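You operate a simulated robot arm through the tools that you are given. There is no shell and no other tool. Be economical: measure what you need, move in short steps, check, and stop when the job is done.

Carry out the task below with a simulated robot arm. There is one attempt and no reset: what you move stays moved.

JOB
Put the grey filter cartridge from the top of the board bench on the top of the packing table. Take the orange card and leave it on the top of the orange bench mat. Put the white piston on the top of the board bench away on the top of the repair bench. Shut the top parts drawer. Put the brown parcel marked "Spare" from the top of the board bench on the black cover and the brown parcel marked "Return" on the white cover. Put the white filter cartridge on the top of the small table away on the desk top. The order is free. Set down upright: grey filter cartridge, brown parcel, white filter cartridge.
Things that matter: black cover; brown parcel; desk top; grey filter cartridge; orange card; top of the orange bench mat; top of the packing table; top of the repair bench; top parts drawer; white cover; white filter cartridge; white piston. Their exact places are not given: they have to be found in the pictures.

The check looks at the end state, three seconds after you hand in, the way a careful person would. Anything else that was tipped, shoved, dropped, spilled or broken makes it a failure. A push-on lid holds only when it is set on centred and level and pressed home; a screw cap is set on level and turned clockwise until tight.

ROBOT AND FRAMES
A 7-joint arm with a vacuum gripper on a trunk, on a base that drives. Base frame: it is fixed to the floor where the robot stands at the start and does not move with it; the origin is under the middle of the robot, x ahead of it, y to its left, z up; the surface under the hand at the start is at about z = 0.853. Units: m, rad, N and s.
Its first joint turns from -2.897 to 2.897 rad. Places, roughly: black cover (15x15x2 cm) [0.9, -1, 0.9]; brown parcel [0.75, -0.25, 1]; desk top [-1.5, 3, 0.8]; grey filter cartridge (5x5x9 cm) [0.8, -0.2, 0.9]; orange card (6x10x4 cm) [0.6, -0.2, 0.9]; top of the orange bench mat [-2.7, -1.5, 0.9]; top of the packing table [-3.7, -1.7, 0.8]; top of the repair bench [-1.4, -1.6, 0.9]; top parts drawer [0.7, 0.2, 1.1]; white cover (15x15x2 cm) [0.9, -0.7, 0.9]; white filter cartridge (5x5x9 cm) [0.9, 1.5, 0.8]; white piston (5x5x3 cm) [0.7, -0.4, 0.9]. Payload 1.06 kg.
Tool frame: the origin (TCP) lies in the middle of the cups' lips, and z points out of the cups. The gripper has 1 cup of 0.024 m across, covering 0.024 by 0.024 m (tool x, y); the bellows give 0.008 m. With the vacuum on, a cup seals on a smooth face that it is pressed against (1 to 4 N); it does not hold porous or soft things. The pull reaches 23 N.
Orientation is told as [roll, pitch, yaw] about the base's x, y, z axes, in that order, counted from this pose: with the cups facing straight down, the tool's x points along the base's -x, its y along +y and its z along -z.

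CONTROLS
- The arm moves only by the tool send_rows. Its argument "moves" is a list of rows, each a list of 7 numbers: the shift along the tool's x, y, z in units of 150 mm (1.0 is 150 mm), then the turn, a rotation vector about the tool's x, y, z in units of 60 degrees (1.0 is 60 degrees), then the vacuum: 1 switches it on, 0 off. In form: [[dx, dy, dz, wx, wy, wz, suction], ...]. A call has 1 to 8 rows; each row is the pose to reach, as a shift and turn from the pose commanded when the call began, along the tool's axes at that moment. A call with a number of a shift or a turn outside -1 to 1 is refused whole. Each row takes 0.2 s and may step no farther than 0.05 m and 0.15 rad from the row before; otherwise, or with a gripper value out of range, the whole call is refused. Where a pose cannot be reached the arm comes as near as it can. A force on the tool above 40 N (or 10 N above the force at the start of the call, whichever is more), or a blocked arm, ends the call early, and 0.2 s more pass. The pull builds up within a second once a cup has sealed. Time passes only in rows, and 0.2 s behind the last, so rows that repeat a pose give it time. It gives the time, the measured TCP pose, the force on the tool (base axes) and the pull of the vacuum at its end, in the units of the frame above (readings bear some noise), with the torque about the TCP (base axes, N m) and any sound that the robot's microphone picked up.
- Cameras (640 x 400 px; columns grow to the right, rows downward): "scene" is now at [0.1761, 0.1589, 1.5036]; the picture's right is [-0.55, -0.83, 0.00], its down [-0.35, 0.23, -0.91] and it looks along [0.76, -0.50, -0.42] (base axes); focal length 278 px, centre (320, 200). "wrist" rides on the gripper at [0.078, 0.019, -0.096] in the tool frame; the picture's right is [-0.24, 0.97, 0.00], its down [-0.71, -0.17, -0.69] and it looks along [-0.67, -0.16, 0.73] (tool axes); focal length 243 px, centre (320, 200).
- camera(camera): a new picture of that camera. The clock stands still meanwhile.
- steer(legs): drives the robot by 1 to 6 legs, each [ahead, left, turn to the left] in m, m and rad, along the robot's own axes; the way and the turn of a leg run together, so that a leg with both is an arc; at most 1.5 m and 3.142 rad a leg. The arm and the cameras ride along, it lands a little off, and it stops where it bumps. It gives what a move gives.
- turn_head(pan, tilt): turns the head with the scene camera to pan (to the left, within 2.094 rad either way) and tilt (down, from -0.506 to 1.204), counted from straight ahead of the robot. It gives what a move gives.
- pixel_to_xyz(camera, pixels): for up to 12 pixels [column, row] of the newest picture of that camera ("zoom" is the newest enlarged one), the place [x, y, z] in the base frame of the surface seen there, good to about 0.002 m. The clock stands still meanwhile.
- inspect(camera, box): a new picture of the part [left, top, right, bottom] of that camera's present view, enlarged. The clock stands still meanwhile.
- hand_in(): hands the job in; it is judged then, once.

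Go step by step. Measure first, check grasps and placings, and put right what went wrong. The budget is 131 turns and 136 pictures, counting those below and the enlarged ones. Unless the task says otherwise, let go and move clear before handing in, and close with one line.

The tools are called by a JSON object that holds its "fn" and its "kwargs". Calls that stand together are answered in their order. send_rows: Moves the arm, as the interface text tells. Its arguments: {"type":"object","properties":{"moves":{"type":"array","items":{"type":"array","items":{"type":"number"}}}},"required":["moves"]} The other tools are called the same way: steer (legs) drives the base; turn_head (pan, tilt) turns the head that bears the scene camera; camera (camera) takes a picture; pixel_to_xyz (camera, pixels) gives the place of the surface under pixels of a picture; inspect (camera, box) takes an enlarged picture of a part of a camera's view; hand_in () hands the job in.

At the start:

```text
time_s: 0.0
eef_pos: [0.4348, -0.3078, 1.3233]
orientation: [-0.001, 0.0, 0.001]
force: [0.8, 0.4, 0.5]
ft_torque: [-0.02, 0.0, 0.0]
pull: 0.2
robot x, y, heading: [0.0003, -0.0022, 0.003]
head pan, tilt: [-0.586, 0.431]
```

scene: 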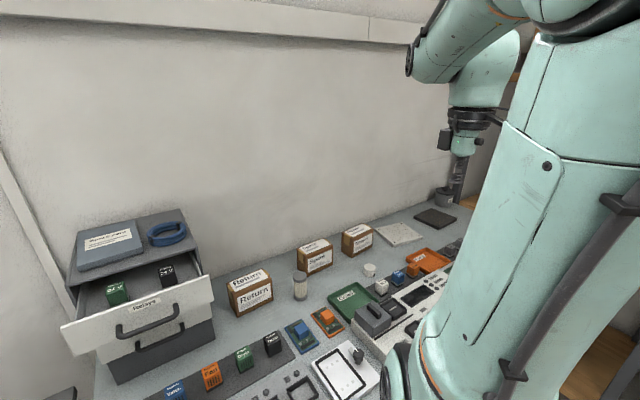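
wrist: 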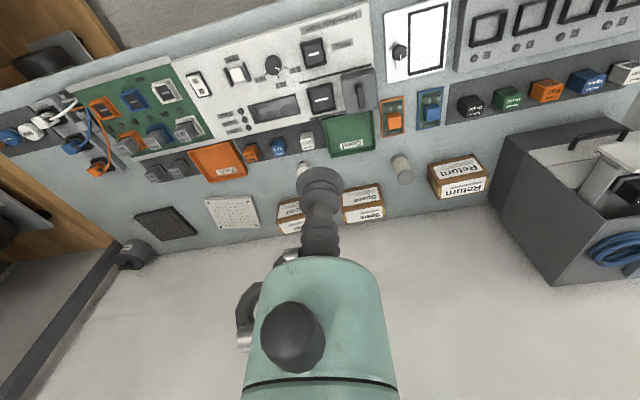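

The scene shows parcels near (250,292), (314,256), (357,240), a grey cartridge at (300,285) and a piston at (369,270). I'll enlarge to read the labels.

{"fn": "inspect", "kwargs": {"camera": "scene", "box": [210, 200, 470, 362]}}

{"fn": "inspect", "kwargs": {"camera": "wrist", "box": [100, 80, 500, 330]}}

{"fn": "inspect", "kwargs": {"camera": "scene", "box": [50, 190, 290, 400]}}

```text
2.46 times, centred on (340, 281) of scene
```

zoom: 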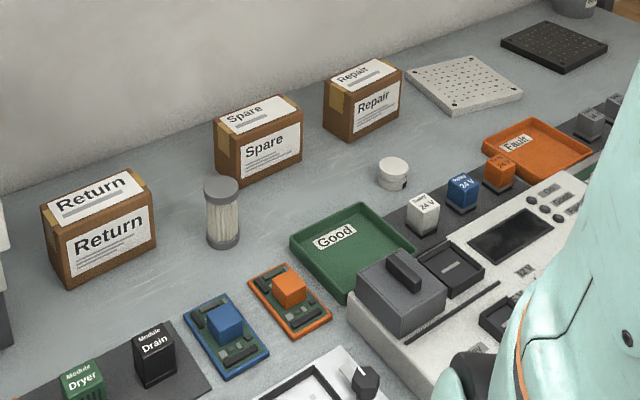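

```text
1.60 times, centred on (300, 205) of wrist
```

zoom: 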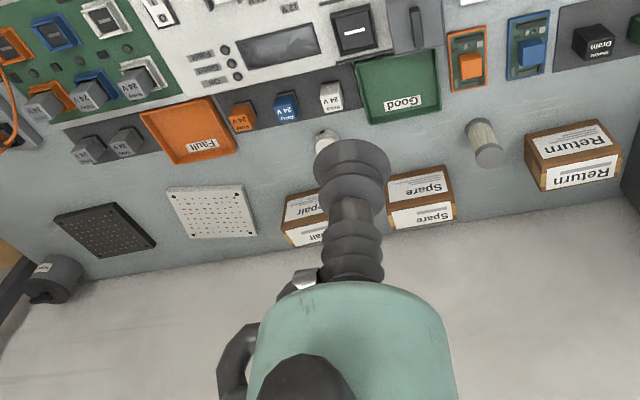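

```text
1.90 times, centred on (170, 295) of scene
```

zoom: 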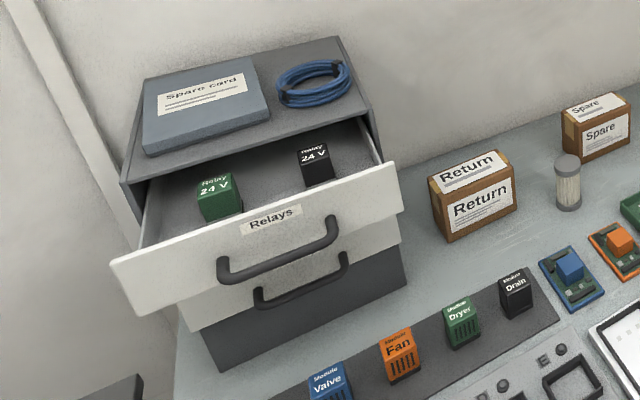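

Labels are read: Return at (250,290), Spare (314,256), Repair (357,240). The top drawer is well open. I measure the objects next.

{"fn": "pixel_to_xyz", "kwargs": {"camera": "scene", "pixels": [[247, 278], [230, 288], [269, 280], [250, 300], [313, 246], [297, 251], [328, 246], [315, 259], [300, 274], [300, 297], [369, 266], [327, 313]]}}

{"fn": "pixel_to_xyz", "kwargs": {"camera": "scene", "pixels": [[399, 234], [435, 219], [329, 322], [326, 331], [316, 309], [120, 330], [180, 310], [150, 325], [90, 260], [185, 230], [206, 276], [66, 330]]}}

```text
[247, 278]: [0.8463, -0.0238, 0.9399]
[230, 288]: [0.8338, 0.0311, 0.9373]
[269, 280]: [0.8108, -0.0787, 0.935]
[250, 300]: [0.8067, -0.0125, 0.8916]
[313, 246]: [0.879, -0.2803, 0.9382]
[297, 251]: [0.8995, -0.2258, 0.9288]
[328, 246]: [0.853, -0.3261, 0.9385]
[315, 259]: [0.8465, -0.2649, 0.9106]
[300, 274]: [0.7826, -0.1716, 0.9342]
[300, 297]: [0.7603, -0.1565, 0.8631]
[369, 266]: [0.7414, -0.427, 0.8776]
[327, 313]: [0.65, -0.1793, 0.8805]
```

```text
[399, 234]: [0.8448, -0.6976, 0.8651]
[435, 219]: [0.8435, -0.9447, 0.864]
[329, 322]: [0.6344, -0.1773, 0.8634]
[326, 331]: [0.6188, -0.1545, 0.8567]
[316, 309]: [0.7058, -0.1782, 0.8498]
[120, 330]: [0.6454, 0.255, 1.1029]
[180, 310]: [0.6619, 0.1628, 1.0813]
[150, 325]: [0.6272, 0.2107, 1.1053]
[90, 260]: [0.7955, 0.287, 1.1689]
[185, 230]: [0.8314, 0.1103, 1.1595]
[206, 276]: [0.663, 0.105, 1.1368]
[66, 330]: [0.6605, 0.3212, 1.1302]
```

Positions are known. I turn the head toward the drawer to measure its front and handle, and then to the bench's right part.

{"fn": "turn_head", "kwargs": {"pan": 0.25, "tilt": 0.6}}

{"fn": "camera", "kwargs": {"camera": "scene"}}

```text
time_s: 1.2
eef_pos: [0.4345, -0.3078, 1.3244]
orientation: [0.002, -0.001, 0.0]
force: [0.5, 0.6, 0.3]
ft_torque: [0.0, -0.02, 0.01]
pull: 0.0
robot x, y, heading: [-0.0042, 0.0009, -0.002]
head pan, tilt: [0.25, 0.6]
```

```text
130 pictures are left
```

scene: 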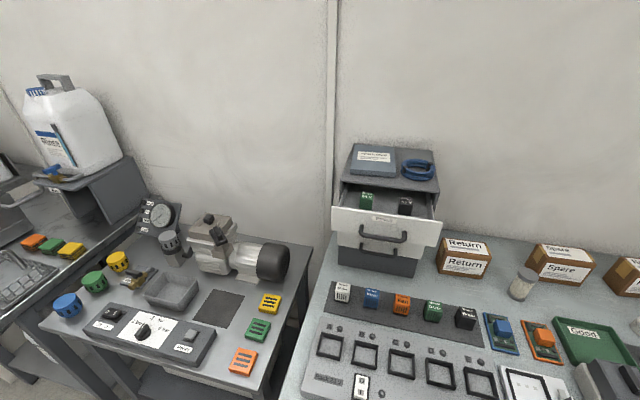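

The drawer front is at (383,227). I measure the panel, handle, cabinet edge, second drawer and bench edge.

{"fn": "pixel_to_xyz", "kwargs": {"camera": "scene", "pixels": [[345, 222], [425, 232], [383, 237], [383, 218], [345, 240], [380, 253], [342, 182], [438, 192], [400, 192], [305, 300], [288, 390], [170, 240]]}}

{"fn": "inspect", "kwargs": {"camera": "scene", "box": [310, 130, 510, 290]}}

{"fn": "inspect", "kwargs": {"camera": "scene", "box": [0, 160, 330, 400]}}

```text
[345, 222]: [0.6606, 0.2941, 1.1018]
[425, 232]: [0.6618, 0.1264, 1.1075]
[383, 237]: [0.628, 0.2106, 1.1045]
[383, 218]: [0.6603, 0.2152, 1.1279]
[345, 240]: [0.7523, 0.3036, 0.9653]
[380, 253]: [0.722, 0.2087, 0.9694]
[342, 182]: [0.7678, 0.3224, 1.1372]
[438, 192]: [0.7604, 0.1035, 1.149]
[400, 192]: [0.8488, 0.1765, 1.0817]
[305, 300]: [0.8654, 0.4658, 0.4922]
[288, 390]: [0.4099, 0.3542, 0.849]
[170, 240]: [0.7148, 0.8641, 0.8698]
```

```text
2.50 times, centred on (410, 210) of scene
```

zoom: 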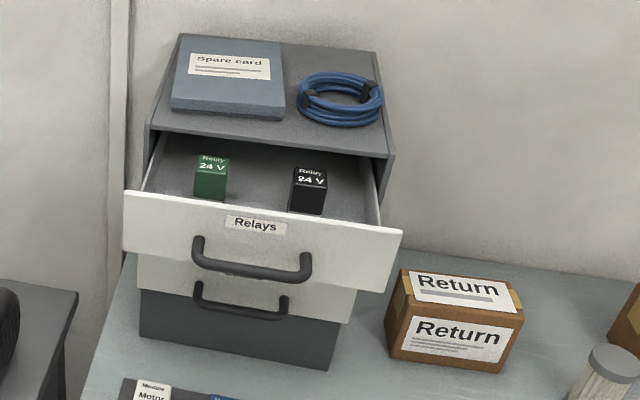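

```text
1.67 times, centred on (165, 280) of scene
```

zoom: 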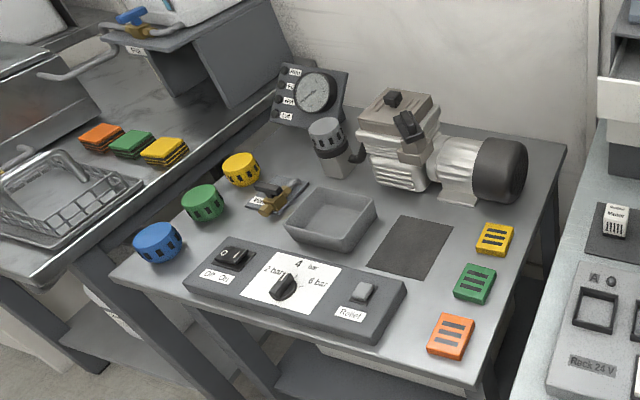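

The panel sits at x≈0.66, the handle at x≈0.628, z≈1.10, and the cabinet front at 0.765. I bring the tool in front of the handle, low enough to push it with the tool's side.

{"fn": "send_rows", "kwargs": {"moves": [[-0.17, 0.2, 0, 0, 0, 0, 0], [-0.34, 0.4, 0, 0, 0, 0, 0], [-0.51, 0.6, 0, 0, 0, 0, 0], [-0.68, 0.8, 0, 0, 0, 0, 0], [-0.85, 1, 0, 0, 0, 0, 0]]}}

{"fn": "send_rows", "kwargs": {"moves": [[0, 0.2, 0.2, 0, 0, 0, 0], [0, 0.4, 0.4, 0, 0, 0, 0], [0, 0.6, 0.6, 0, 0, 0, 0], [0, 0.8, 0.8, 0, 0, 0, 0], [0, 1, 0.93, 0, 0, 0, 0]]}}

{"fn": "send_rows", "kwargs": {"moves": [[0, 0.2, 0.2, 0, 0, 0, 0], [0, 0.4, 0.4, 0, 0, 0, 0], [0, 0.6, 0.6, 0, 0, 0, 0], [0, 0.8, 0.8, 0, 0, 0, 0], [0, 1, 0.93, 0, 0, 0, 0]]}}

{"fn": "send_rows", "kwargs": {"moves": [[0, 0.25, 0, 0, 0, 0, 0], [0, 0.47, 0, 0, 0, 0, 0], [0, 0.47, 0, 0, 0, 0, 0]]}}

{"fn": "camera", "kwargs": {"camera": "scene"}}

```text
time_s: 2.4
eef_pos: [0.5608, -0.1569, 1.3247]
orientation: [-0.001, -0.001, -0.001]
force: [-0.3, 0.0, 0.2]
ft_torque: [0.01, -0.03, 0.02]
pull: 0.0
robot x, y, heading: [0.0021, 0.0003, 0.003]
head pan, tilt: [0.25, 0.6]
```

```text
time_s: 3.6
eef_pos: [0.5628, -0.006, 1.1826]
orientation: [0.001, -0.001, 0.001]
force: [-0.4, -0.6, 0.3]
ft_torque: [0.04, -0.01, 0.01]
pull: 0.1
robot x, y, heading: [-0.0027, 0.0022, 0.0]
head pan, tilt: [0.25, 0.6]
```

```text
time_s: 4.8
eef_pos: [0.5621, 0.1419, 1.0457]
orientation: [0.0, -0.001, -0.002]
force: [0.9, -0.4, 0.6]
ft_torque: [0.02, -0.05, 0.0]
pull: 0.1
robot x, y, heading: [0.0011, 0.0006, 0.001]
head pan, tilt: [0.25, 0.6]
```

```text
time_s: 5.6
eef_pos: [0.5638, 0.2106, 1.0456]
orientation: [0.0, 0.002, -0.001]
force: [0.1, 0.4, 0.7]
ft_torque: [0.01, -0.02, -0.04]
pull: 0.1
robot x, y, heading: [-0.0003, -0.002, 0.0]
head pan, tilt: [0.25, 0.6]
```

```text
127 pictures are left
```

scene: 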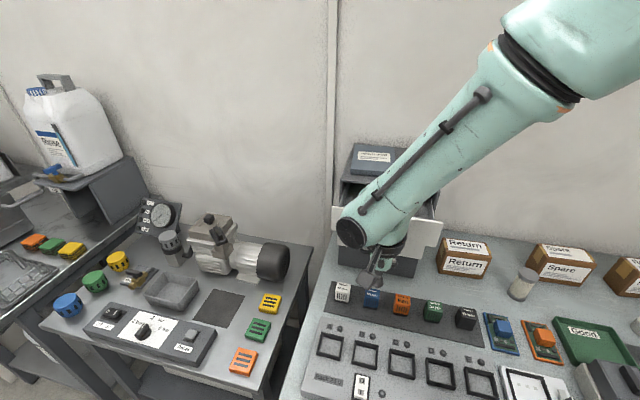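

The tool is in front of the handle. I push forward in small steps.

{"fn": "send_rows", "kwargs": {"moves": [[-0.1, 0, 0, 0, 0, 0, 0], [-0.2, 0, 0, 0, 0, 0, 0], [-0.3, 0, 0, 0, 0, 0, 0], [-0.38, 0, 0, 0, 0, 0, 0], [-0.46, 0, 0, 0, 0, 0, 0], [-0.54, 0, 0, 0, 0, 0, 0], [-0.62, 0, 0, 0, 0, 0, 0], [-0.7, 0, 0, 0, 0, 0, 0]]}}

{"fn": "camera", "kwargs": {"camera": "scene"}}

```text
time_s: 7.4
eef_pos: [0.6682, 0.212, 1.0449]
orientation: [0.001, 0.001, -0.001]
force: [0.0, 1.0, 0.1]
ft_torque: [0.01, -0.01, 0.02]
pull: 0.1
robot x, y, heading: [-0.0017, 0.0008, -0.003]
head pan, tilt: [0.25, 0.6]
```

```text
126 pictures are left
```

scene: 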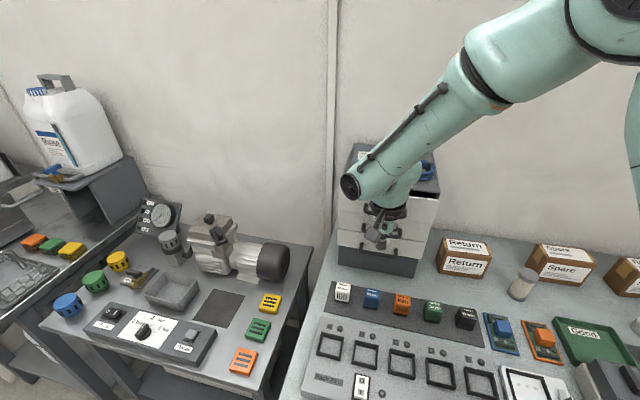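

The drawer is moving in. I measure the panel and push on.

{"fn": "pixel_to_xyz", "kwargs": {"camera": "scene", "pixels": [[345, 222], [425, 232], [345, 248]]}}

{"fn": "send_rows", "kwargs": {"moves": [[-0.06, 0, 0, 0, 0, 0, 0], [-0.12, 0, 0, 0, 0, 0, 0], [-0.18, 0, 0, 0, 0, 0, 0], [-0.24, 0, 0, 0, 0, 0, 0], [-0.3, 0, 0, 0, 0, 0, 0], [-0.36, 0, 0, 0, 0, 0, 0], [-0.42, 0, 0, 0, 0, 0, 0]]}}

{"fn": "camera", "kwargs": {"camera": "scene"}}

{"fn": "pixel_to_xyz", "kwargs": {"camera": "scene", "pixels": [[345, 222], [425, 222], [345, 248]]}}

```text
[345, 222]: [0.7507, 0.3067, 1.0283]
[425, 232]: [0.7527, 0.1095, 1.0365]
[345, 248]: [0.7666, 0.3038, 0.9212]
```

```text
time_s: 8.0
eef_pos: [0.6782, 0.2133, 1.0435]
orientation: [-0.003, 0.012, 0.003]
force: [-19.8, -3.8, 7.2]
ft_torque: [0.39, -1.48, 0.15]
pull: 0.0
robot x, y, heading: [0.0008, -0.0027, -0.0]
head pan, tilt: [0.25, 0.6]
stopped in row 3: the force on the tool passed its limit at 51 N (the readings are from after the stop); the commanded pose is now the measured one
```

```text
125 pictures are left
```

scene: 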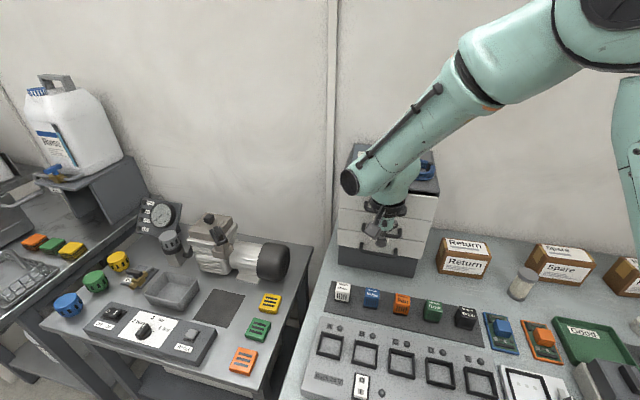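

```text
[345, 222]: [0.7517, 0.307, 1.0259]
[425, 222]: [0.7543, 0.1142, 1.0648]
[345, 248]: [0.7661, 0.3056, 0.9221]
```

The force limit was hit with the panel at x≈0.754, level with the second drawer's front. I back off and check closely.

{"fn": "send_rows", "kwargs": {"moves": [[0.3, 0, 0, 0, 0, 0, 0], [0.6, 0, 0, 0, 0, 0, 0], [0.9, -0.1, 0, 0, 0, 0, 0], [0.9, -0.4, -0.2, 0, 0, 0, 0], [0.9, -0.7, -0.3, 0, 0, 0, 0], [0.9, -1, -0.3, 0, 0, 0, 0]]}}

{"fn": "inspect", "kwargs": {"camera": "scene", "box": [310, 130, 510, 290]}}

{"fn": "pixel_to_xyz", "kwargs": {"camera": "scene", "pixels": [[350, 200], [430, 212], [350, 225], [428, 235]]}}

```text
refused: row 4 steps farther than a row can; nothing moved
```

```text
2.50 times, centred on (410, 210) of scene
```

zoom: 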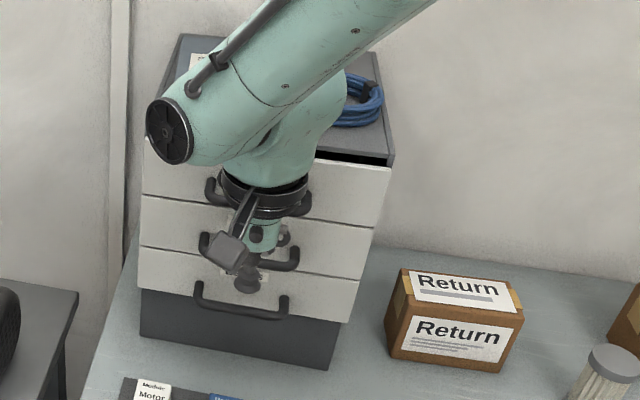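

```text
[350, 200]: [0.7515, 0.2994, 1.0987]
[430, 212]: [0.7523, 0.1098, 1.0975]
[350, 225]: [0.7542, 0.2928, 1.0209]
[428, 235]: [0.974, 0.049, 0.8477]
```

All three drawer fronts are at x≈0.752, so the drawer is shut. I back the tool straight out.

{"fn": "send_rows", "kwargs": {"moves": [[0.3, 0, 0, 0, 0, 0, 0], [0.6, 0, 0, 0, 0, 0, 0], [0.9, 0, 0, 0, 0, 0, 0], [0.9, -0.25, -0.2, 0, 0, 0, 0], [0.9, -0.5, -0.4, 0, 0, 0, 0], [0.9, -0.75, -0.6, 0, 0, 0, 0], [0.9, -1, -0.8, 0, 0, 0, 0]]}}

{"fn": "turn_head", "kwargs": {"pan": -0.35, "tilt": 0.75}}

{"fn": "camera", "kwargs": {"camera": "scene"}}

{"fn": "camera", "kwargs": {"camera": "wrist"}}

```text
time_s: 9.6
eef_pos: [0.5467, 0.0639, 1.1659]
orientation: [-0.004, 0.011, 0.003]
force: [0.1, -1.0, -0.6]
ft_torque: [0.01, 0.0, -0.01]
pull: 0.0
robot x, y, heading: [-0.0017, 0.0002, -0.001]
head pan, tilt: [0.25, 0.6]
```

```text
time_s: 10.6
eef_pos: [0.5464, 0.0629, 1.165]
orientation: [-0.004, 0.007, 0.0]
force: [0.5, -0.1, 0.3]
ft_torque: [0.0, 0.01, -0.03]
pull: 0.1
robot x, y, heading: [0.0008, -0.0, -0.0]
head pan, tilt: [-0.351, 0.75]
```

```text
123 pictures are left
```

scene: 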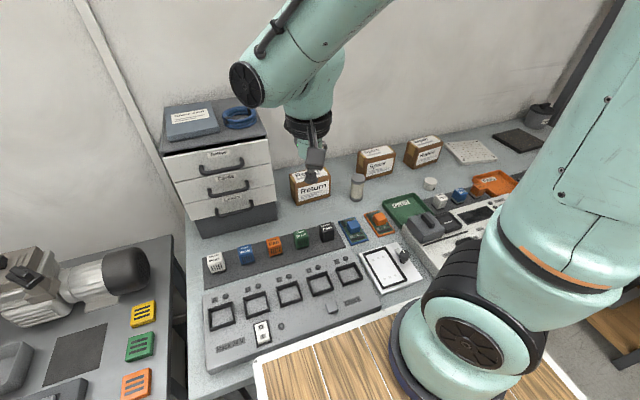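

```text
122 pictures are left
```

wrist: 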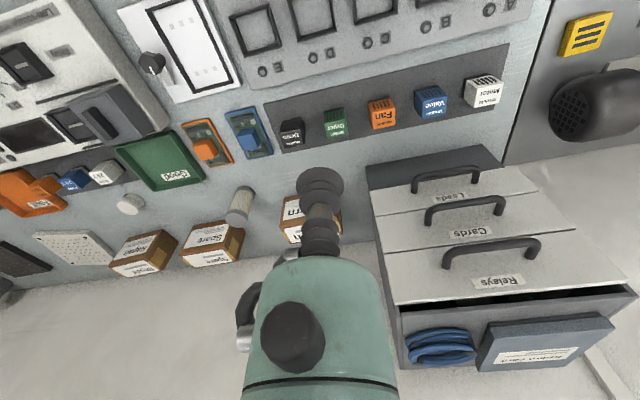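

The wrist picture shows a dark gap at (530,300) above the Relays front; I check whether the drawer is truly home.

{"fn": "inspect", "kwargs": {"camera": "wrist", "box": [360, 140, 640, 370]}}

{"fn": "pixel_to_xyz", "kwargs": {"camera": "wrist", "pixels": [[393, 272], [480, 270], [590, 262], [385, 225], [560, 205], [375, 195], [500, 178], [420, 312], [600, 296], [630, 291]]}}

{"fn": "inspect", "kwargs": {"camera": "scene", "box": [150, 90, 290, 240]}}

```text
1.74 times, centred on (500, 255) of wrist
```

zoom: 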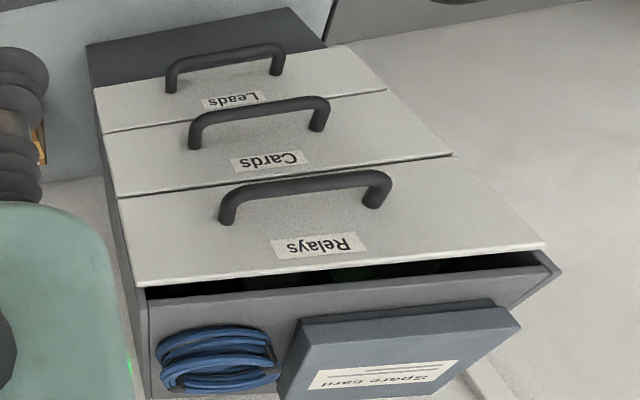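

```text
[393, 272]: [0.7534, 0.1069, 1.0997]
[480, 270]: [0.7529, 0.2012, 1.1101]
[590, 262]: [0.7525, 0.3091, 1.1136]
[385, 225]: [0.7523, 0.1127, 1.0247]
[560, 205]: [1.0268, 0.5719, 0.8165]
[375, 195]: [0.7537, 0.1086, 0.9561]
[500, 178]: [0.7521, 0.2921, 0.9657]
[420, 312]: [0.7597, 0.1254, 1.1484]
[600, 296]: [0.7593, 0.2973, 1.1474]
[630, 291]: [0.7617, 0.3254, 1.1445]
```

```text
2.67 times, centred on (220, 165) of scene
```

zoom: 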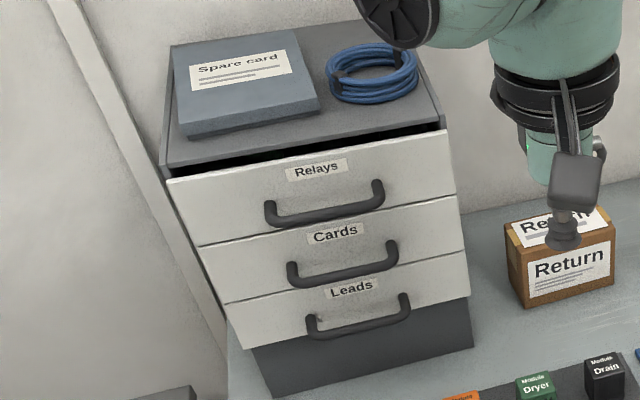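

The drawer is home. Next I drive 0.5 m to the right so both covers and all parcels are in reach.

{"fn": "steer", "kwargs": {"legs": [[0, -0.5, 0]]}}

{"fn": "turn_head", "kwargs": {"pan": 0.1, "tilt": 0.75}}

{"fn": "camera", "kwargs": {"camera": "scene"}}

{"fn": "camera", "kwargs": {"camera": "wrist"}}

```text
time_s: 13.5
eef_pos: [0.5464, -0.4396, 1.1645]
orientation: [-0.004, 0.007, 0.0]
force: [-0.3, -0.4, 0.0]
ft_torque: [-0.01, 0.0, -0.01]
pull: 0.1
robot x, y, heading: [-0.0027, -0.5017, -0.005]
head pan, tilt: [-0.351, 0.75]
```

```text
time_s: 14.4
eef_pos: [0.5455, -0.4396, 1.1665]
orientation: [-0.004, 0.009, -0.001]
force: [0.2, -0.4, -0.6]
ft_torque: [-0.01, -0.02, 0.02]
pull: 0.1
robot x, y, heading: [-0.0041, -0.5026, -0.007]
head pan, tilt: [0.099, 0.75]
```

```text
119 pictures are left
```

scene: 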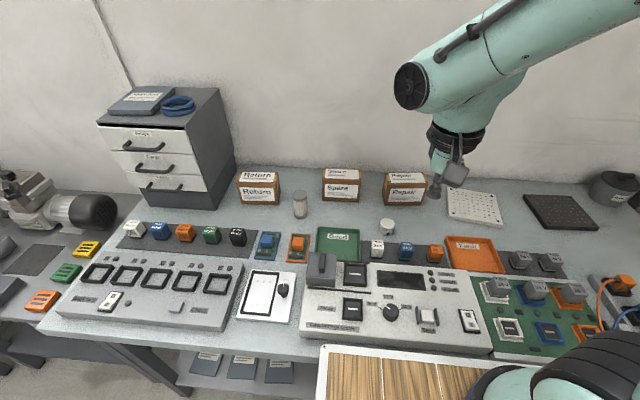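

```text
118 pictures are left
```

wrist: 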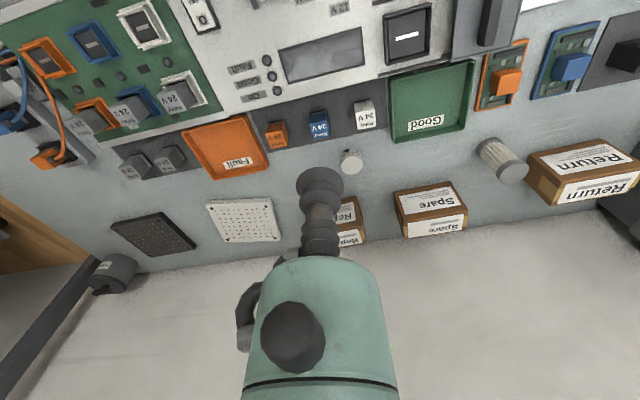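

Now both parcels and covers are clear. I enlarge and measure their tops.

{"fn": "inspect", "kwargs": {"camera": "scene", "box": [230, 150, 440, 280]}}

{"fn": "inspect", "kwargs": {"camera": "scene", "box": [430, 170, 610, 282]}}

```text
3.05 times, centred on (335, 215) of scene
```

zoom: 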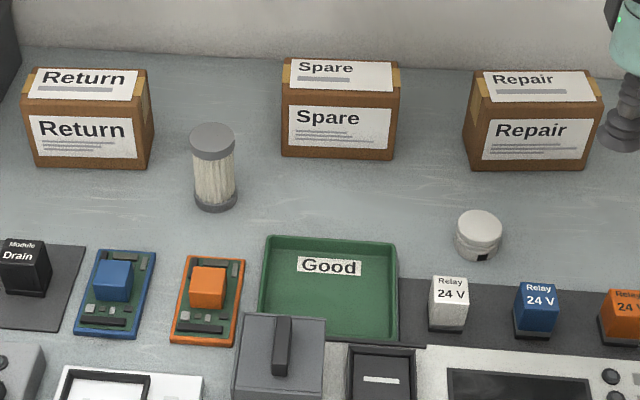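

```text
3.56 times, centred on (520, 226) of scene
```

zoom: 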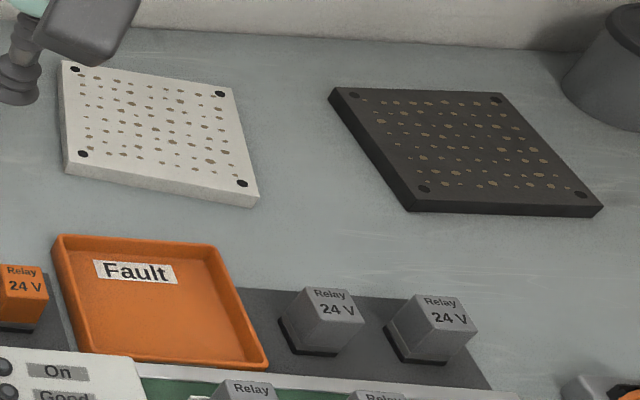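

I measure parcel tops, cover corner holes, the cartridge, piston and card in the scene picture.

{"fn": "pixel_to_xyz", "kwargs": {"camera": "scene", "pixels": [[326, 171], [357, 171.5], [357, 179], [325, 178.5], [341.5, 175], [243, 174], [275, 174], [275, 181], [241, 181], [258, 178], [299.6, 195], [298.9, 239]]}}

{"fn": "pixel_to_xyz", "kwargs": {"camera": "scene", "pixels": [[450.6, 189.5], [491.9, 196.2], [453.4, 212.8], [498.4, 221.2], [473, 205], [529.6, 197], [569.2, 197.8], [549.5, 223.2], [593, 224.4], [387.5, 223], [341, 190], [258, 196]]}}

```text
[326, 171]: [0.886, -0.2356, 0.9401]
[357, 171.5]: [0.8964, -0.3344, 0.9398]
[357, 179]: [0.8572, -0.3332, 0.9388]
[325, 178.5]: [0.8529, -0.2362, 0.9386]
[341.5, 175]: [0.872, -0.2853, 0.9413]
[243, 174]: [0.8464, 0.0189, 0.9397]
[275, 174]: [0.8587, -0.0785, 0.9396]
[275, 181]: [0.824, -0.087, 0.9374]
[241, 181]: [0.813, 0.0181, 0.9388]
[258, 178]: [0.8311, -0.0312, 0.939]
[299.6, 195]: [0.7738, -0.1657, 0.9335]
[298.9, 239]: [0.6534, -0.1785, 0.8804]
```

```text
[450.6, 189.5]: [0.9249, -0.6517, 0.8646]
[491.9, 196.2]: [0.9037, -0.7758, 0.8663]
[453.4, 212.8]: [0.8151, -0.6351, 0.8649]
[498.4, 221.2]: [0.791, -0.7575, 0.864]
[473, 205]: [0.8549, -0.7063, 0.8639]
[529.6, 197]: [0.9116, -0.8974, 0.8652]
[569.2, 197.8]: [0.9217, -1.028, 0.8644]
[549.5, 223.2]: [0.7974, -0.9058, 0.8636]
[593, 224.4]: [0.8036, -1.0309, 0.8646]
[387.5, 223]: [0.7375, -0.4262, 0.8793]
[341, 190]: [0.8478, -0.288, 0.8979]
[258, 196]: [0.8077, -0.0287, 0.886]
```

All measured: Spare top centre (0.873,-0.285,0.940), white cover centre (0.859,-0.705), black cover centre (0.859,-0.966). I move above the Spare parcel.

{"fn": "send_rows", "kwargs": {"moves": [[-0.25, 0.13, 0.08, 0, 0, 0, 0], [-0.5, 0.26, 0.16, 0, 0, 0, 0], [-0.75, 0.39, 0.24, 0, 0, 0, 0], [-1, 0.52, 0.32, 0, 0, 0, 0]]}}

{"fn": "send_rows", "kwargs": {"moves": [[-0.25, 0.13, 0.08, 0, 0, 0, 0], [-0.5, 0.26, 0.16, 0, 0, 0, 0], [-0.75, 0.39, 0.24, 0, 0, 0, 0], [-1, 0.51, 0.32, 0, 0, 0, 0], [-1.0, 0.51, 0.6, 0, 0, 0, 0], [-1.0, 0.51, 0.6, 0, 0, 0, 0]]}}

{"fn": "camera", "kwargs": {"camera": "wrist"}}

```text
time_s: 15.4
eef_pos: [0.6952, -0.3628, 1.1152]
orientation: [-0.002, 0.009, -0.001]
force: [-0.4, -0.8, -0.4]
ft_torque: [0.02, -0.02, -0.02]
pull: 0.1
robot x, y, heading: [0.0011, -0.5025, -0.007]
head pan, tilt: [0.099, 0.75]
```

```text
time_s: 16.8
eef_pos: [0.8445, -0.2848, 1.0234]
orientation: [-0.003, 0.008, -0.001]
force: [0.0, 0.6, 0.2]
ft_torque: [0.04, -0.03, -0.02]
pull: 0.0
robot x, y, heading: [-0.0015, -0.4998, -0.003]
head pan, tilt: [0.099, 0.75]
```

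```text
115 pictures are left
```

wrist: 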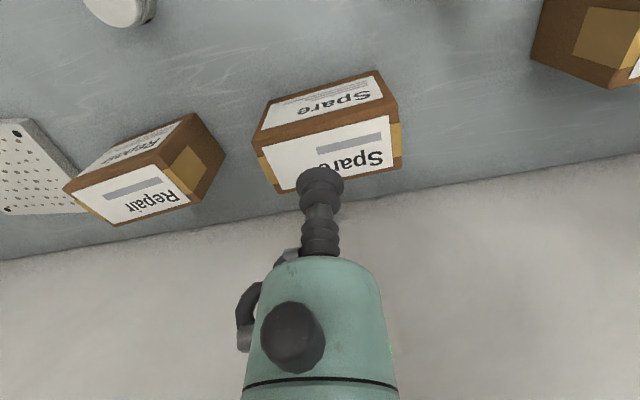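

The Spare top spans (258,155)-(402,165). I measure its corners from this close view.

{"fn": "pixel_to_xyz", "kwargs": {"camera": "wrist", "pixels": [[260, 160], [390, 111], [400, 163], [276, 189], [330, 145]]}}

```text
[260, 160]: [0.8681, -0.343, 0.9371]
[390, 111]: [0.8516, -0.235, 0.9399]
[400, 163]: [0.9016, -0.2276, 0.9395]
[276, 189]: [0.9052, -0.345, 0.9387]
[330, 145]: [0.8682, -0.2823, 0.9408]
```

The top centre is at about (0.878,-0.287,0.940). I come down with the vacuum on and press lightly.

{"fn": "send_rows", "kwargs": {"moves": [[-0.22, -0.01, 0.1, 0, 0, 0, 1], [-0.22, -0.01, 0.35, 0, 0, 0, 1], [-0.22, -0.01, 0.5, 0, 0, 0, 1], [-0.22, -0.01, 0.55, 0, 0, 0, 1], [-0.22, -0.01, 0.575, 0, 0, 0, 1], [-0.22, -0.01, 0.575, 0, 0, 0, 1], [-0.22, -0.01, 0.575, 0, 0, 0, 1], [-0.22, -0.01, 0.575, 0, 0, 0, 1]]}}

```text
time_s: 18.6
eef_pos: [0.8766, -0.288, 0.9376]
orientation: [-0.004, 0.01, -0.001]
force: [-4.9, 2.2, 10.6]
ft_torque: [0.04, -0.09, 0.04]
pull: 23.2
robot x, y, heading: [0.0023, -0.5012, -0.003]
head pan, tilt: [0.099, 0.75]
```

The seal holds at 23 N pull. I lift and check the load.

{"fn": "send_rows", "kwargs": {"moves": [[0, 0, -0.05, 0, 0, 0, 1], [0, 0, -0.15, 0, 0, 0, 1], [0, 0, -0.4, 0, 0, 0, 1], [0, 0, -0.65, 0, 0, 0, 1], [0, 0, -0.9, 0, 0, 0, 1], [0, 0, -0.9, 0, 0, 0, 1]]}}

{"fn": "steer", "kwargs": {"legs": [[0, -0.4, 0]]}}

{"fn": "camera", "kwargs": {"camera": "scene"}}

{"fn": "camera", "kwargs": {"camera": "wrist"}}

```text
time_s: 20.0
eef_pos: [0.8787, -0.2876, 1.0709]
orientation: [-0.004, 0.008, 0.0]
force: [-0.2, -0.8, -2.8]
ft_torque: [0.04, 0.03, 0.02]
pull: 22.8
robot x, y, heading: [-0.0027, -0.4973, -0.004]
head pan, tilt: [0.099, 0.75]
```

```text
time_s: 22.5
eef_pos: [0.8787, -0.6918, 1.0713]
orientation: [-0.004, 0.009, -0.006]
force: [-0.3, 0.5, -2.3]
ft_torque: [0.05, 0.0, 0.03]
pull: 23.2
robot x, y, heading: [-0.0025, -0.9012, -0.008]
head pan, tilt: [0.099, 0.75]
```

```text
114 pictures are left
```

scene: 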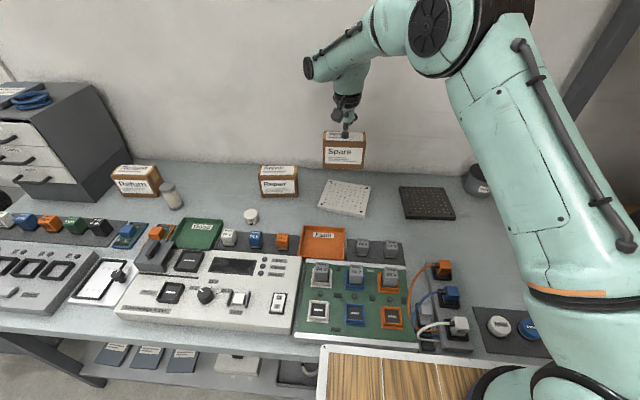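

```text
113 pictures are left
```

wrist: 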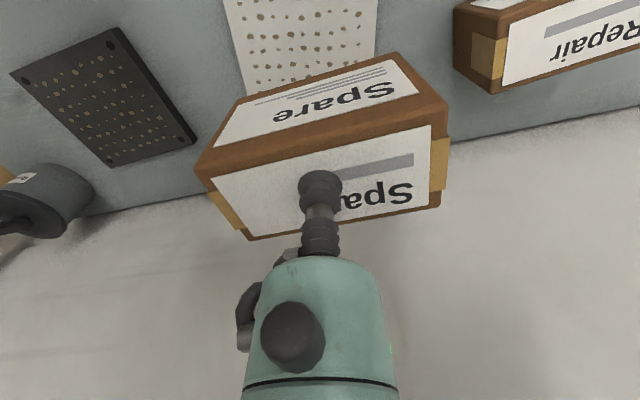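

The parcel hangs level at TCP (0.879,-0.692,1.071). I carry it above the black cover at (0.859,-0.966).

{"fn": "send_rows", "kwargs": {"moves": [[0.02, -0.25, 0, 0, 0, 0, 1], [0.04, -0.5, 0, 0, 0, 0, 1], [0.06, -0.75, 0, 0, 0, 0, 1], [0.06, -0.92, 0, 0, 0, 0, 1]]}}

{"fn": "send_rows", "kwargs": {"moves": [[0.02, -0.25, 0, 0, 0, 0, 1], [0.04, -0.5, 0, 0, 0, 0, 1], [0.06, -0.75, 0, 0, 0, 0, 1], [0.06, -0.91, 0, 0, 0, 0, 1], [0.06, -0.91, 0.3, 0, 0, 0, 1], [0.06, -0.91, 0.5, 0, 0, 0, 1], [0.06, -0.91, 0.5, 0, 0, 0, 1]]}}

{"fn": "camera", "kwargs": {"camera": "scene"}}

{"fn": "camera", "kwargs": {"camera": "wrist"}}

```text
time_s: 23.5
eef_pos: [0.8683, -0.8293, 1.0711]
orientation: [-0.003, 0.008, -0.005]
force: [0.4, -0.5, -2.2]
ft_torque: [-0.03, 0.03, 0.01]
pull: 22.8
robot x, y, heading: [-0.0046, -0.9006, -0.005]
head pan, tilt: [0.099, 0.75]
```

```text
time_s: 25.1
eef_pos: [0.8593, -0.9658, 0.9963]
orientation: [-0.004, 0.009, -0.007]
force: [0.3, 0.1, -2.2]
ft_torque: [0.02, -0.01, 0.03]
pull: 22.6
robot x, y, heading: [-0.003, -0.905, -0.01]
head pan, tilt: [0.099, 0.75]
```

```text
112 pictures are left
```

scene: 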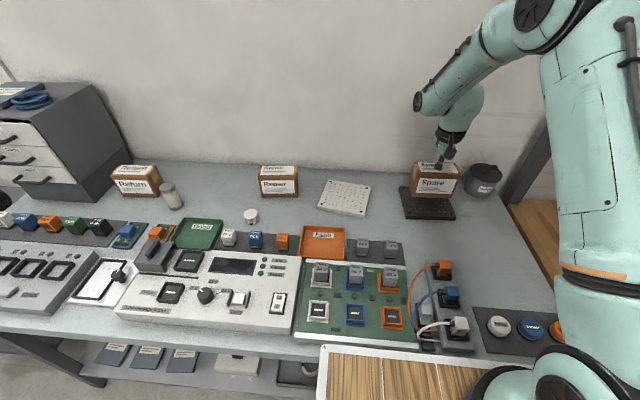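

```text
111 pictures are left
```

wrist: 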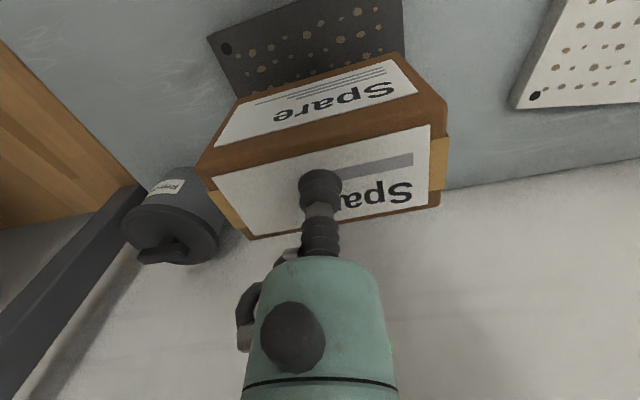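

The parcel is over the black cover. I lower it in small steps to contact near TCP z 0.956.

{"fn": "send_rows", "kwargs": {"moves": [[0, 0, 0.1, 0, 0, 0, 1], [0, 0, 0.18, 0, 0, 0, 1], [0, 0, 0.22, 0, 0, 0, 1], [0, 0, 0.25, 0, 0, 0, 1], [0, 0, 0.27, 0, 0, 0, 1], [0, 0, 0.27, 0, 0, 0, 1]]}}

```text
time_s: 26.5
eef_pos: [0.8569, -0.9689, 0.958]
orientation: [-0.003, 0.008, -0.006]
force: [-0.6, -0.5, -0.7]
ft_torque: [0.07, -0.02, -0.03]
pull: 22.9
robot x, y, heading: [-0.0005, -0.9022, -0.007]
head pan, tilt: [0.099, 0.75]
```

The load has mostly gone to the cover (-0.7 N). I press 2 mm more, release and rise.

{"fn": "send_rows", "kwargs": {"moves": [[0, 0, 0.015, 0, 0, 0, 1], [0, 0, 0.015, 0, 0, 0, 0], [0, 0, 0.015, 0, 0, 0, 0], [0, 0, 0.015, 0, 0, 0, 0], [0, 0, 0.015, 0, 0, 0, 0]]}}

{"fn": "send_rows", "kwargs": {"moves": [[0, 0, -0.03, 0, 0, 0, 0], [0, 0, -0.1, 0, 0, 0, 0], [0, 0, -0.3, 0, 0, 0, 0], [0, 0, -0.6, 0, 0, 0, 0], [0, 0, -0.9, 0, 0, 0, 0]]}}

{"fn": "inspect", "kwargs": {"camera": "scene", "box": [360, 140, 520, 240]}}

{"fn": "camera", "kwargs": {"camera": "wrist"}}

```text
time_s: 27.7
eef_pos: [0.8561, -0.9686, 0.956]
orientation: [-0.005, 0.009, -0.004]
force: [-0.9, 0.1, 1.0]
ft_torque: [0.01, 0.02, -0.02]
pull: 0.0
robot x, y, heading: [-0.0057, -0.9009, -0.008]
head pan, tilt: [0.099, 0.75]
```

```text
time_s: 28.9
eef_pos: [0.8573, -0.967, 1.0898]
orientation: [-0.003, 0.01, -0.005]
force: [0.1, 0.0, -0.1]
ft_torque: [-0.03, 0.06, -0.02]
pull: 0.1
robot x, y, heading: [-0.0037, -0.9007, -0.011]
head pan, tilt: [0.099, 0.75]
```

```text
4.00 times, centred on (440, 190) of scene
```

zoom: 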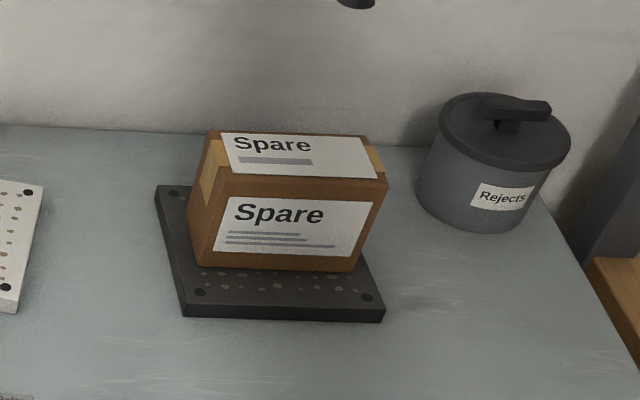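

```text
109 pictures are left
```

wrist: 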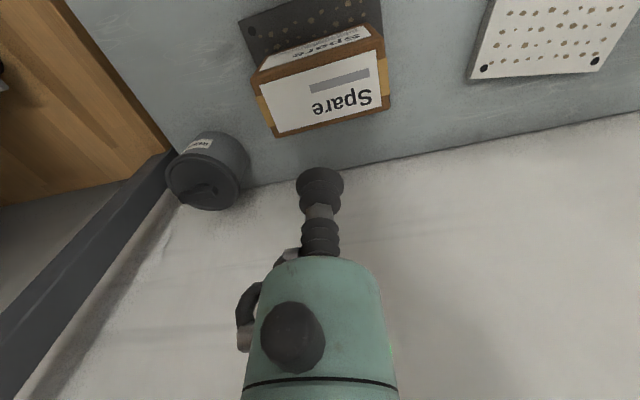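

Spare stands on the black cover. I drive 0.5 m left, so that Return and the white cover are both in reach, and move above the Return parcel.

{"fn": "steer", "kwargs": {"legs": [[0, 0.5, 0]]}}

{"fn": "send_rows", "kwargs": {"moves": [[0.04, 0.25, 0, 0, 0, 0, 0], [0.08, 0.5, 0, 0, 0, 0, 0], [0.12, 0.75, 0, 0, 0, 0, 0], [0.16, 0.97, 0, 0, 0, 0, 0]]}}

{"fn": "send_rows", "kwargs": {"moves": [[0, 0.25, 0, 0, 0, 0, 0], [0, 0.5, 0, 0, 0, 0, 0], [0, 0.75, 0, 0, 0, 0, 0], [0, 0.97, 0, 0, 0, 0, 0]]}}

{"fn": "send_rows", "kwargs": {"moves": [[0, 0.25, 0, 0, 0, 0, 0], [0, 0.5, 0.1, 0, 0, 0, 0], [0, 0.75, 0.3, 0, 0, 0, 0], [0, 0.9, 0.5, 0, 0, 0, 0], [0, 0.9, 0.5, 0, 0, 0, 0]]}}

{"fn": "camera", "kwargs": {"camera": "wrist"}}

{"fn": "camera", "kwargs": {"camera": "scene"}}

```text
time_s: 31.9
eef_pos: [0.86, -0.4569, 1.0903]
orientation: [-0.003, 0.01, 0.005]
force: [0.2, 0.1, 0.1]
ft_torque: [-0.01, 0.01, -0.01]
pull: 0.1
robot x, y, heading: [-0.0012, -0.4056, -0.002]
head pan, tilt: [0.099, 0.75]
```

```text
time_s: 32.9
eef_pos: [0.8354, -0.3133, 1.0885]
orientation: [-0.003, 0.008, 0.005]
force: [0.6, 0.0, -0.3]
ft_torque: [0.05, -0.01, 0.02]
pull: 0.1
robot x, y, heading: [-0.0017, -0.4022, -0.001]
head pan, tilt: [0.099, 0.75]
```

```text
time_s: 33.9
eef_pos: [0.8361, -0.166, 1.0898]
orientation: [-0.003, 0.01, 0.002]
force: [0.1, -0.2, 1.0]
ft_torque: [0.01, -0.04, 0.0]
pull: 0.0
robot x, y, heading: [-0.0028, -0.4032, -0.001]
head pan, tilt: [0.099, 0.75]
```

```text
time_s: 35.1
eef_pos: [0.8347, -0.0298, 1.0127]
orientation: [-0.004, 0.009, 0.006]
force: [-0.8, 0.2, 0.0]
ft_torque: [-0.01, 0.01, 0.0]
pull: 0.0
robot x, y, heading: [-0.0009, -0.4038, -0.003]
head pan, tilt: [0.099, 0.75]
```

```text
108 pictures are left
```

wrist: 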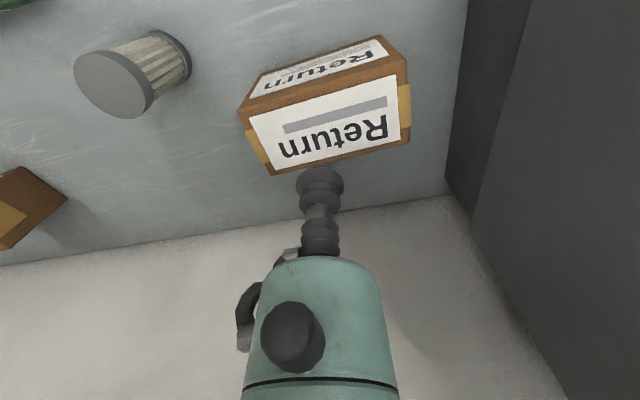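

```text
107 pictures are left
```

scene: 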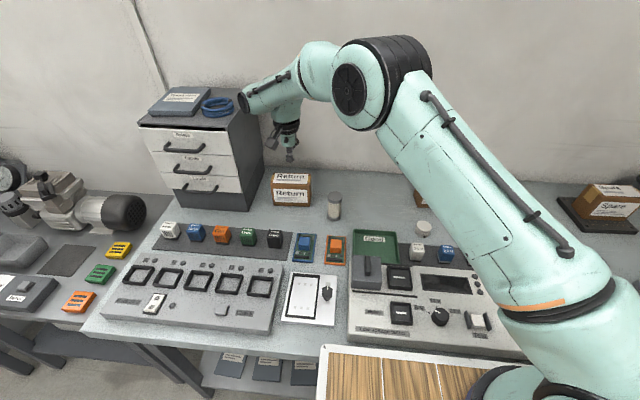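

The wrist link's end near (245,100) seems close to the cabinet and coil. I measure clearances and the parcel's top.

{"fn": "pixel_to_xyz", "kwargs": {"camera": "scene", "pixels": [[245, 102], [258, 105], [272, 118], [280, 138], [232, 108], [255, 118]]}}

{"fn": "pixel_to_xyz", "kwargs": {"camera": "wrist", "pixels": [[246, 120], [395, 79], [407, 132], [272, 168], [325, 125]]}}

{"fn": "inspect", "kwargs": {"camera": "scene", "box": [200, 30, 360, 220]}}

```text
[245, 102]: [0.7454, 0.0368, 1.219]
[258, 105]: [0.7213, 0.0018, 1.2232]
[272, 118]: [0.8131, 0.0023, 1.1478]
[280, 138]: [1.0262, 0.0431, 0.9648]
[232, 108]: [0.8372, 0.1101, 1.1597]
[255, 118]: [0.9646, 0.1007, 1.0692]
```

```text
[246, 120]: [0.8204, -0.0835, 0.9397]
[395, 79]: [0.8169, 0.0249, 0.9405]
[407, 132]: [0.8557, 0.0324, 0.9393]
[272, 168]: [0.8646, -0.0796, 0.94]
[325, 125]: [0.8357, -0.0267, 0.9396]
```

```text
2.11 times, centred on (280, 125) of scene
```

zoom: 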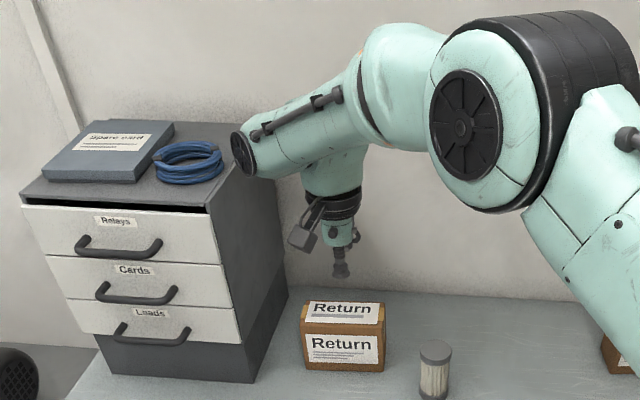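

The link's end is around y≈0.04–0.06, cabinet side at y≈0.10, so a straight descent is clear. I descend with vacuum on.

{"fn": "send_rows", "kwargs": {"moves": [[0, -0.02, 0.2, 0, 0, 0, 1], [0, -0.02, 0.4, 0, 0, 0, 1], [0, -0.02, 0.46, 0, 0, 0, 1], [0, -0.02, 0.49, 0, 0, 0, 1], [0, -0.02, 0.505, 0, 0, 0, 1], [0, -0.02, 0.505, 0, 0, 0, 1], [0, -0.02, 0.505, 0, 0, 0, 1], [0, -0.02, 0.505, 0, 0, 0, 1]]}}

{"fn": "send_rows", "kwargs": {"moves": [[0, 0, -0.05, 0, 0, 0, 1], [0, 0, -0.15, 0, 0, 0, 1], [0, 0, -0.4, 0, 0, 0, 1], [0, 0, -0.65, 0, 0, 0, 1], [0, 0, -0.95, 0, 0, 0, 1], [0, 0, -0.95, 0, 0, 0, 1]]}}

{"fn": "camera", "kwargs": {"camera": "scene"}}

```text
time_s: 36.9
eef_pos: [0.8319, -0.0341, 0.9387]
orientation: [-0.004, 0.009, 0.006]
force: [-3.7, 2.2, 11.6]
ft_torque: [0.01, -0.12, 0.04]
pull: 23.1
robot x, y, heading: [-0.0024, -0.4016, 0.006]
head pan, tilt: [0.099, 0.75]
```

```text
time_s: 38.3
eef_pos: [0.8326, -0.0361, 1.0822]
orientation: [-0.004, 0.008, 0.005]
force: [0.0, -0.3, -3.0]
ft_torque: [0.03, 0.04, 0.0]
pull: 22.9
robot x, y, heading: [0.0, -0.401, 0.006]
head pan, tilt: [0.099, 0.75]
```

```text
105 pictures are left
```

scene: 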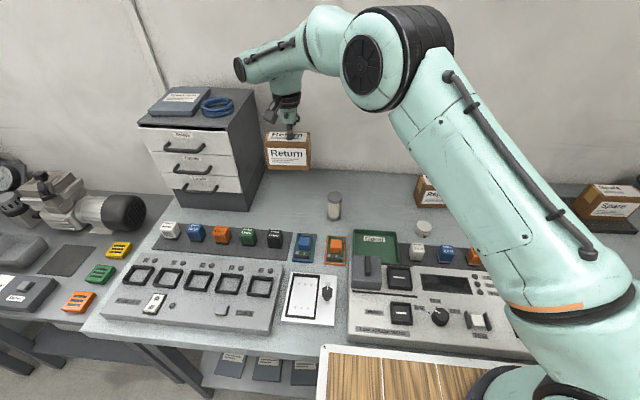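

Return is lifted. I carry it with the arm to the white cover (0.859,-0.705).

{"fn": "send_rows", "kwargs": {"moves": [[-0.01, -0.25, 0, 0, 0, 0, 1], [-0.02, -0.5, 0, 0, 0, 0, 1], [-0.03, -0.75, 0, 0, 0, 0, 1], [-0.04, -1, 0, 0, 0, 0, 1]]}}

{"fn": "send_rows", "kwargs": {"moves": [[-0.01, -0.25, 0, 0, 0, 0, 1], [-0.02, -0.5, 0, 0, 0, 0, 1], [-0.03, -0.75, 0, 0, 0, 0, 1], [-0.04, -1, 0, 0, 0, 0, 1]]}}

{"fn": "send_rows", "kwargs": {"moves": [[-0.01, -0.25, 0, 0, 0, 0, 1], [-0.02, -0.5, 0, 0, 0, 0, 1], [-0.03, -0.75, 0, 0, 0, 0, 1], [-0.04, -1, 0, 0, 0, 0, 1]]}}

{"fn": "send_rows", "kwargs": {"moves": [[-0.01, -0.25, 0, 0, 0, 0, 1], [-0.02, -0.5, 0, 0, 0, 0, 1], [-0.03, -0.75, 0, 0, 0, 0, 1], [-0.04, -1, 0, 0, 0, 0, 1]]}}

{"fn": "send_rows", "kwargs": {"moves": [[0, -0.25, 0, 0, 0, 0, 1], [0, -0.47, 0, 0, 0, 0, 1], [0, -0.47, 0.25, 0, 0, 0, 1], [0, -0.47, 0.5, 0, 0, 0, 1], [0, -0.47, 0.5, 0, 0, 0, 1]]}}

{"fn": "camera", "kwargs": {"camera": "scene"}}

{"fn": "camera", "kwargs": {"camera": "wrist"}}

```text
time_s: 39.3
eef_pos: [0.8398, -0.1852, 1.0812]
orientation: [-0.004, 0.009, 0.008]
force: [0.3, 1.4, -2.5]
ft_torque: [-0.06, 0.02, -0.01]
pull: 22.8
robot x, y, heading: [-0.0051, -0.4037, 0.004]
head pan, tilt: [0.099, 0.75]
```

```text
time_s: 40.3
eef_pos: [0.8497, -0.3335, 1.0802]
orientation: [-0.004, 0.01, 0.006]
force: [-0.8, -0.5, -3.8]
ft_torque: [-0.05, 0.02, -0.02]
pull: 22.3
robot x, y, heading: [-0.0007, -0.3973, 0.004]
head pan, tilt: [0.099, 0.75]
```

```text
time_s: 41.3
eef_pos: [0.8545, -0.4818, 1.0817]
orientation: [-0.004, 0.009, 0.007]
force: [-0.4, 0.5, -2.9]
ft_torque: [-0.04, 0.0, 0.01]
pull: 23.0
robot x, y, heading: [-0.002, -0.4071, 0.001]
head pan, tilt: [0.099, 0.75]
```

```text
time_s: 42.3
eef_pos: [0.8614, -0.6335, 1.0811]
orientation: [-0.003, 0.009, 0.007]
force: [0.1, 0.2, -2.2]
ft_torque: [-0.02, 0.01, 0.01]
pull: 22.5
robot x, y, heading: [-0.0042, -0.4011, 0.002]
head pan, tilt: [0.099, 0.75]
```

```text
time_s: 43.5
eef_pos: [0.8595, -0.7062, 1.0061]
orientation: [-0.003, 0.01, 0.003]
force: [0.4, 1.1, -2.6]
ft_torque: [-0.02, 0.02, 0.02]
pull: 22.5
robot x, y, heading: [-0.0002, -0.4012, 0.008]
head pan, tilt: [0.099, 0.75]
```

```text
104 pictures are left
```

scene: 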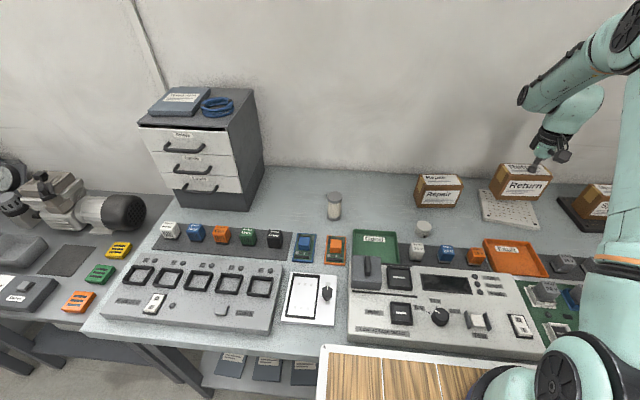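

```text
103 pictures are left
```

wrist: 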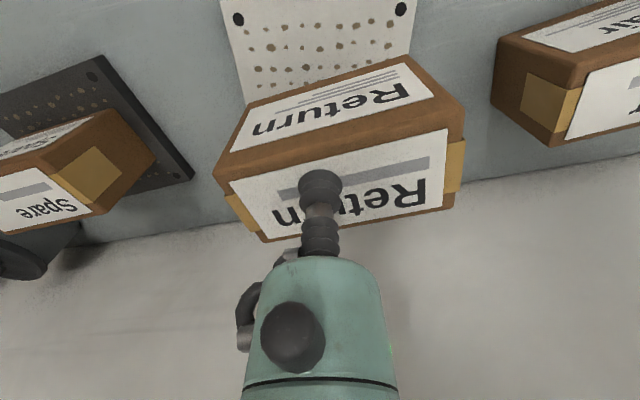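

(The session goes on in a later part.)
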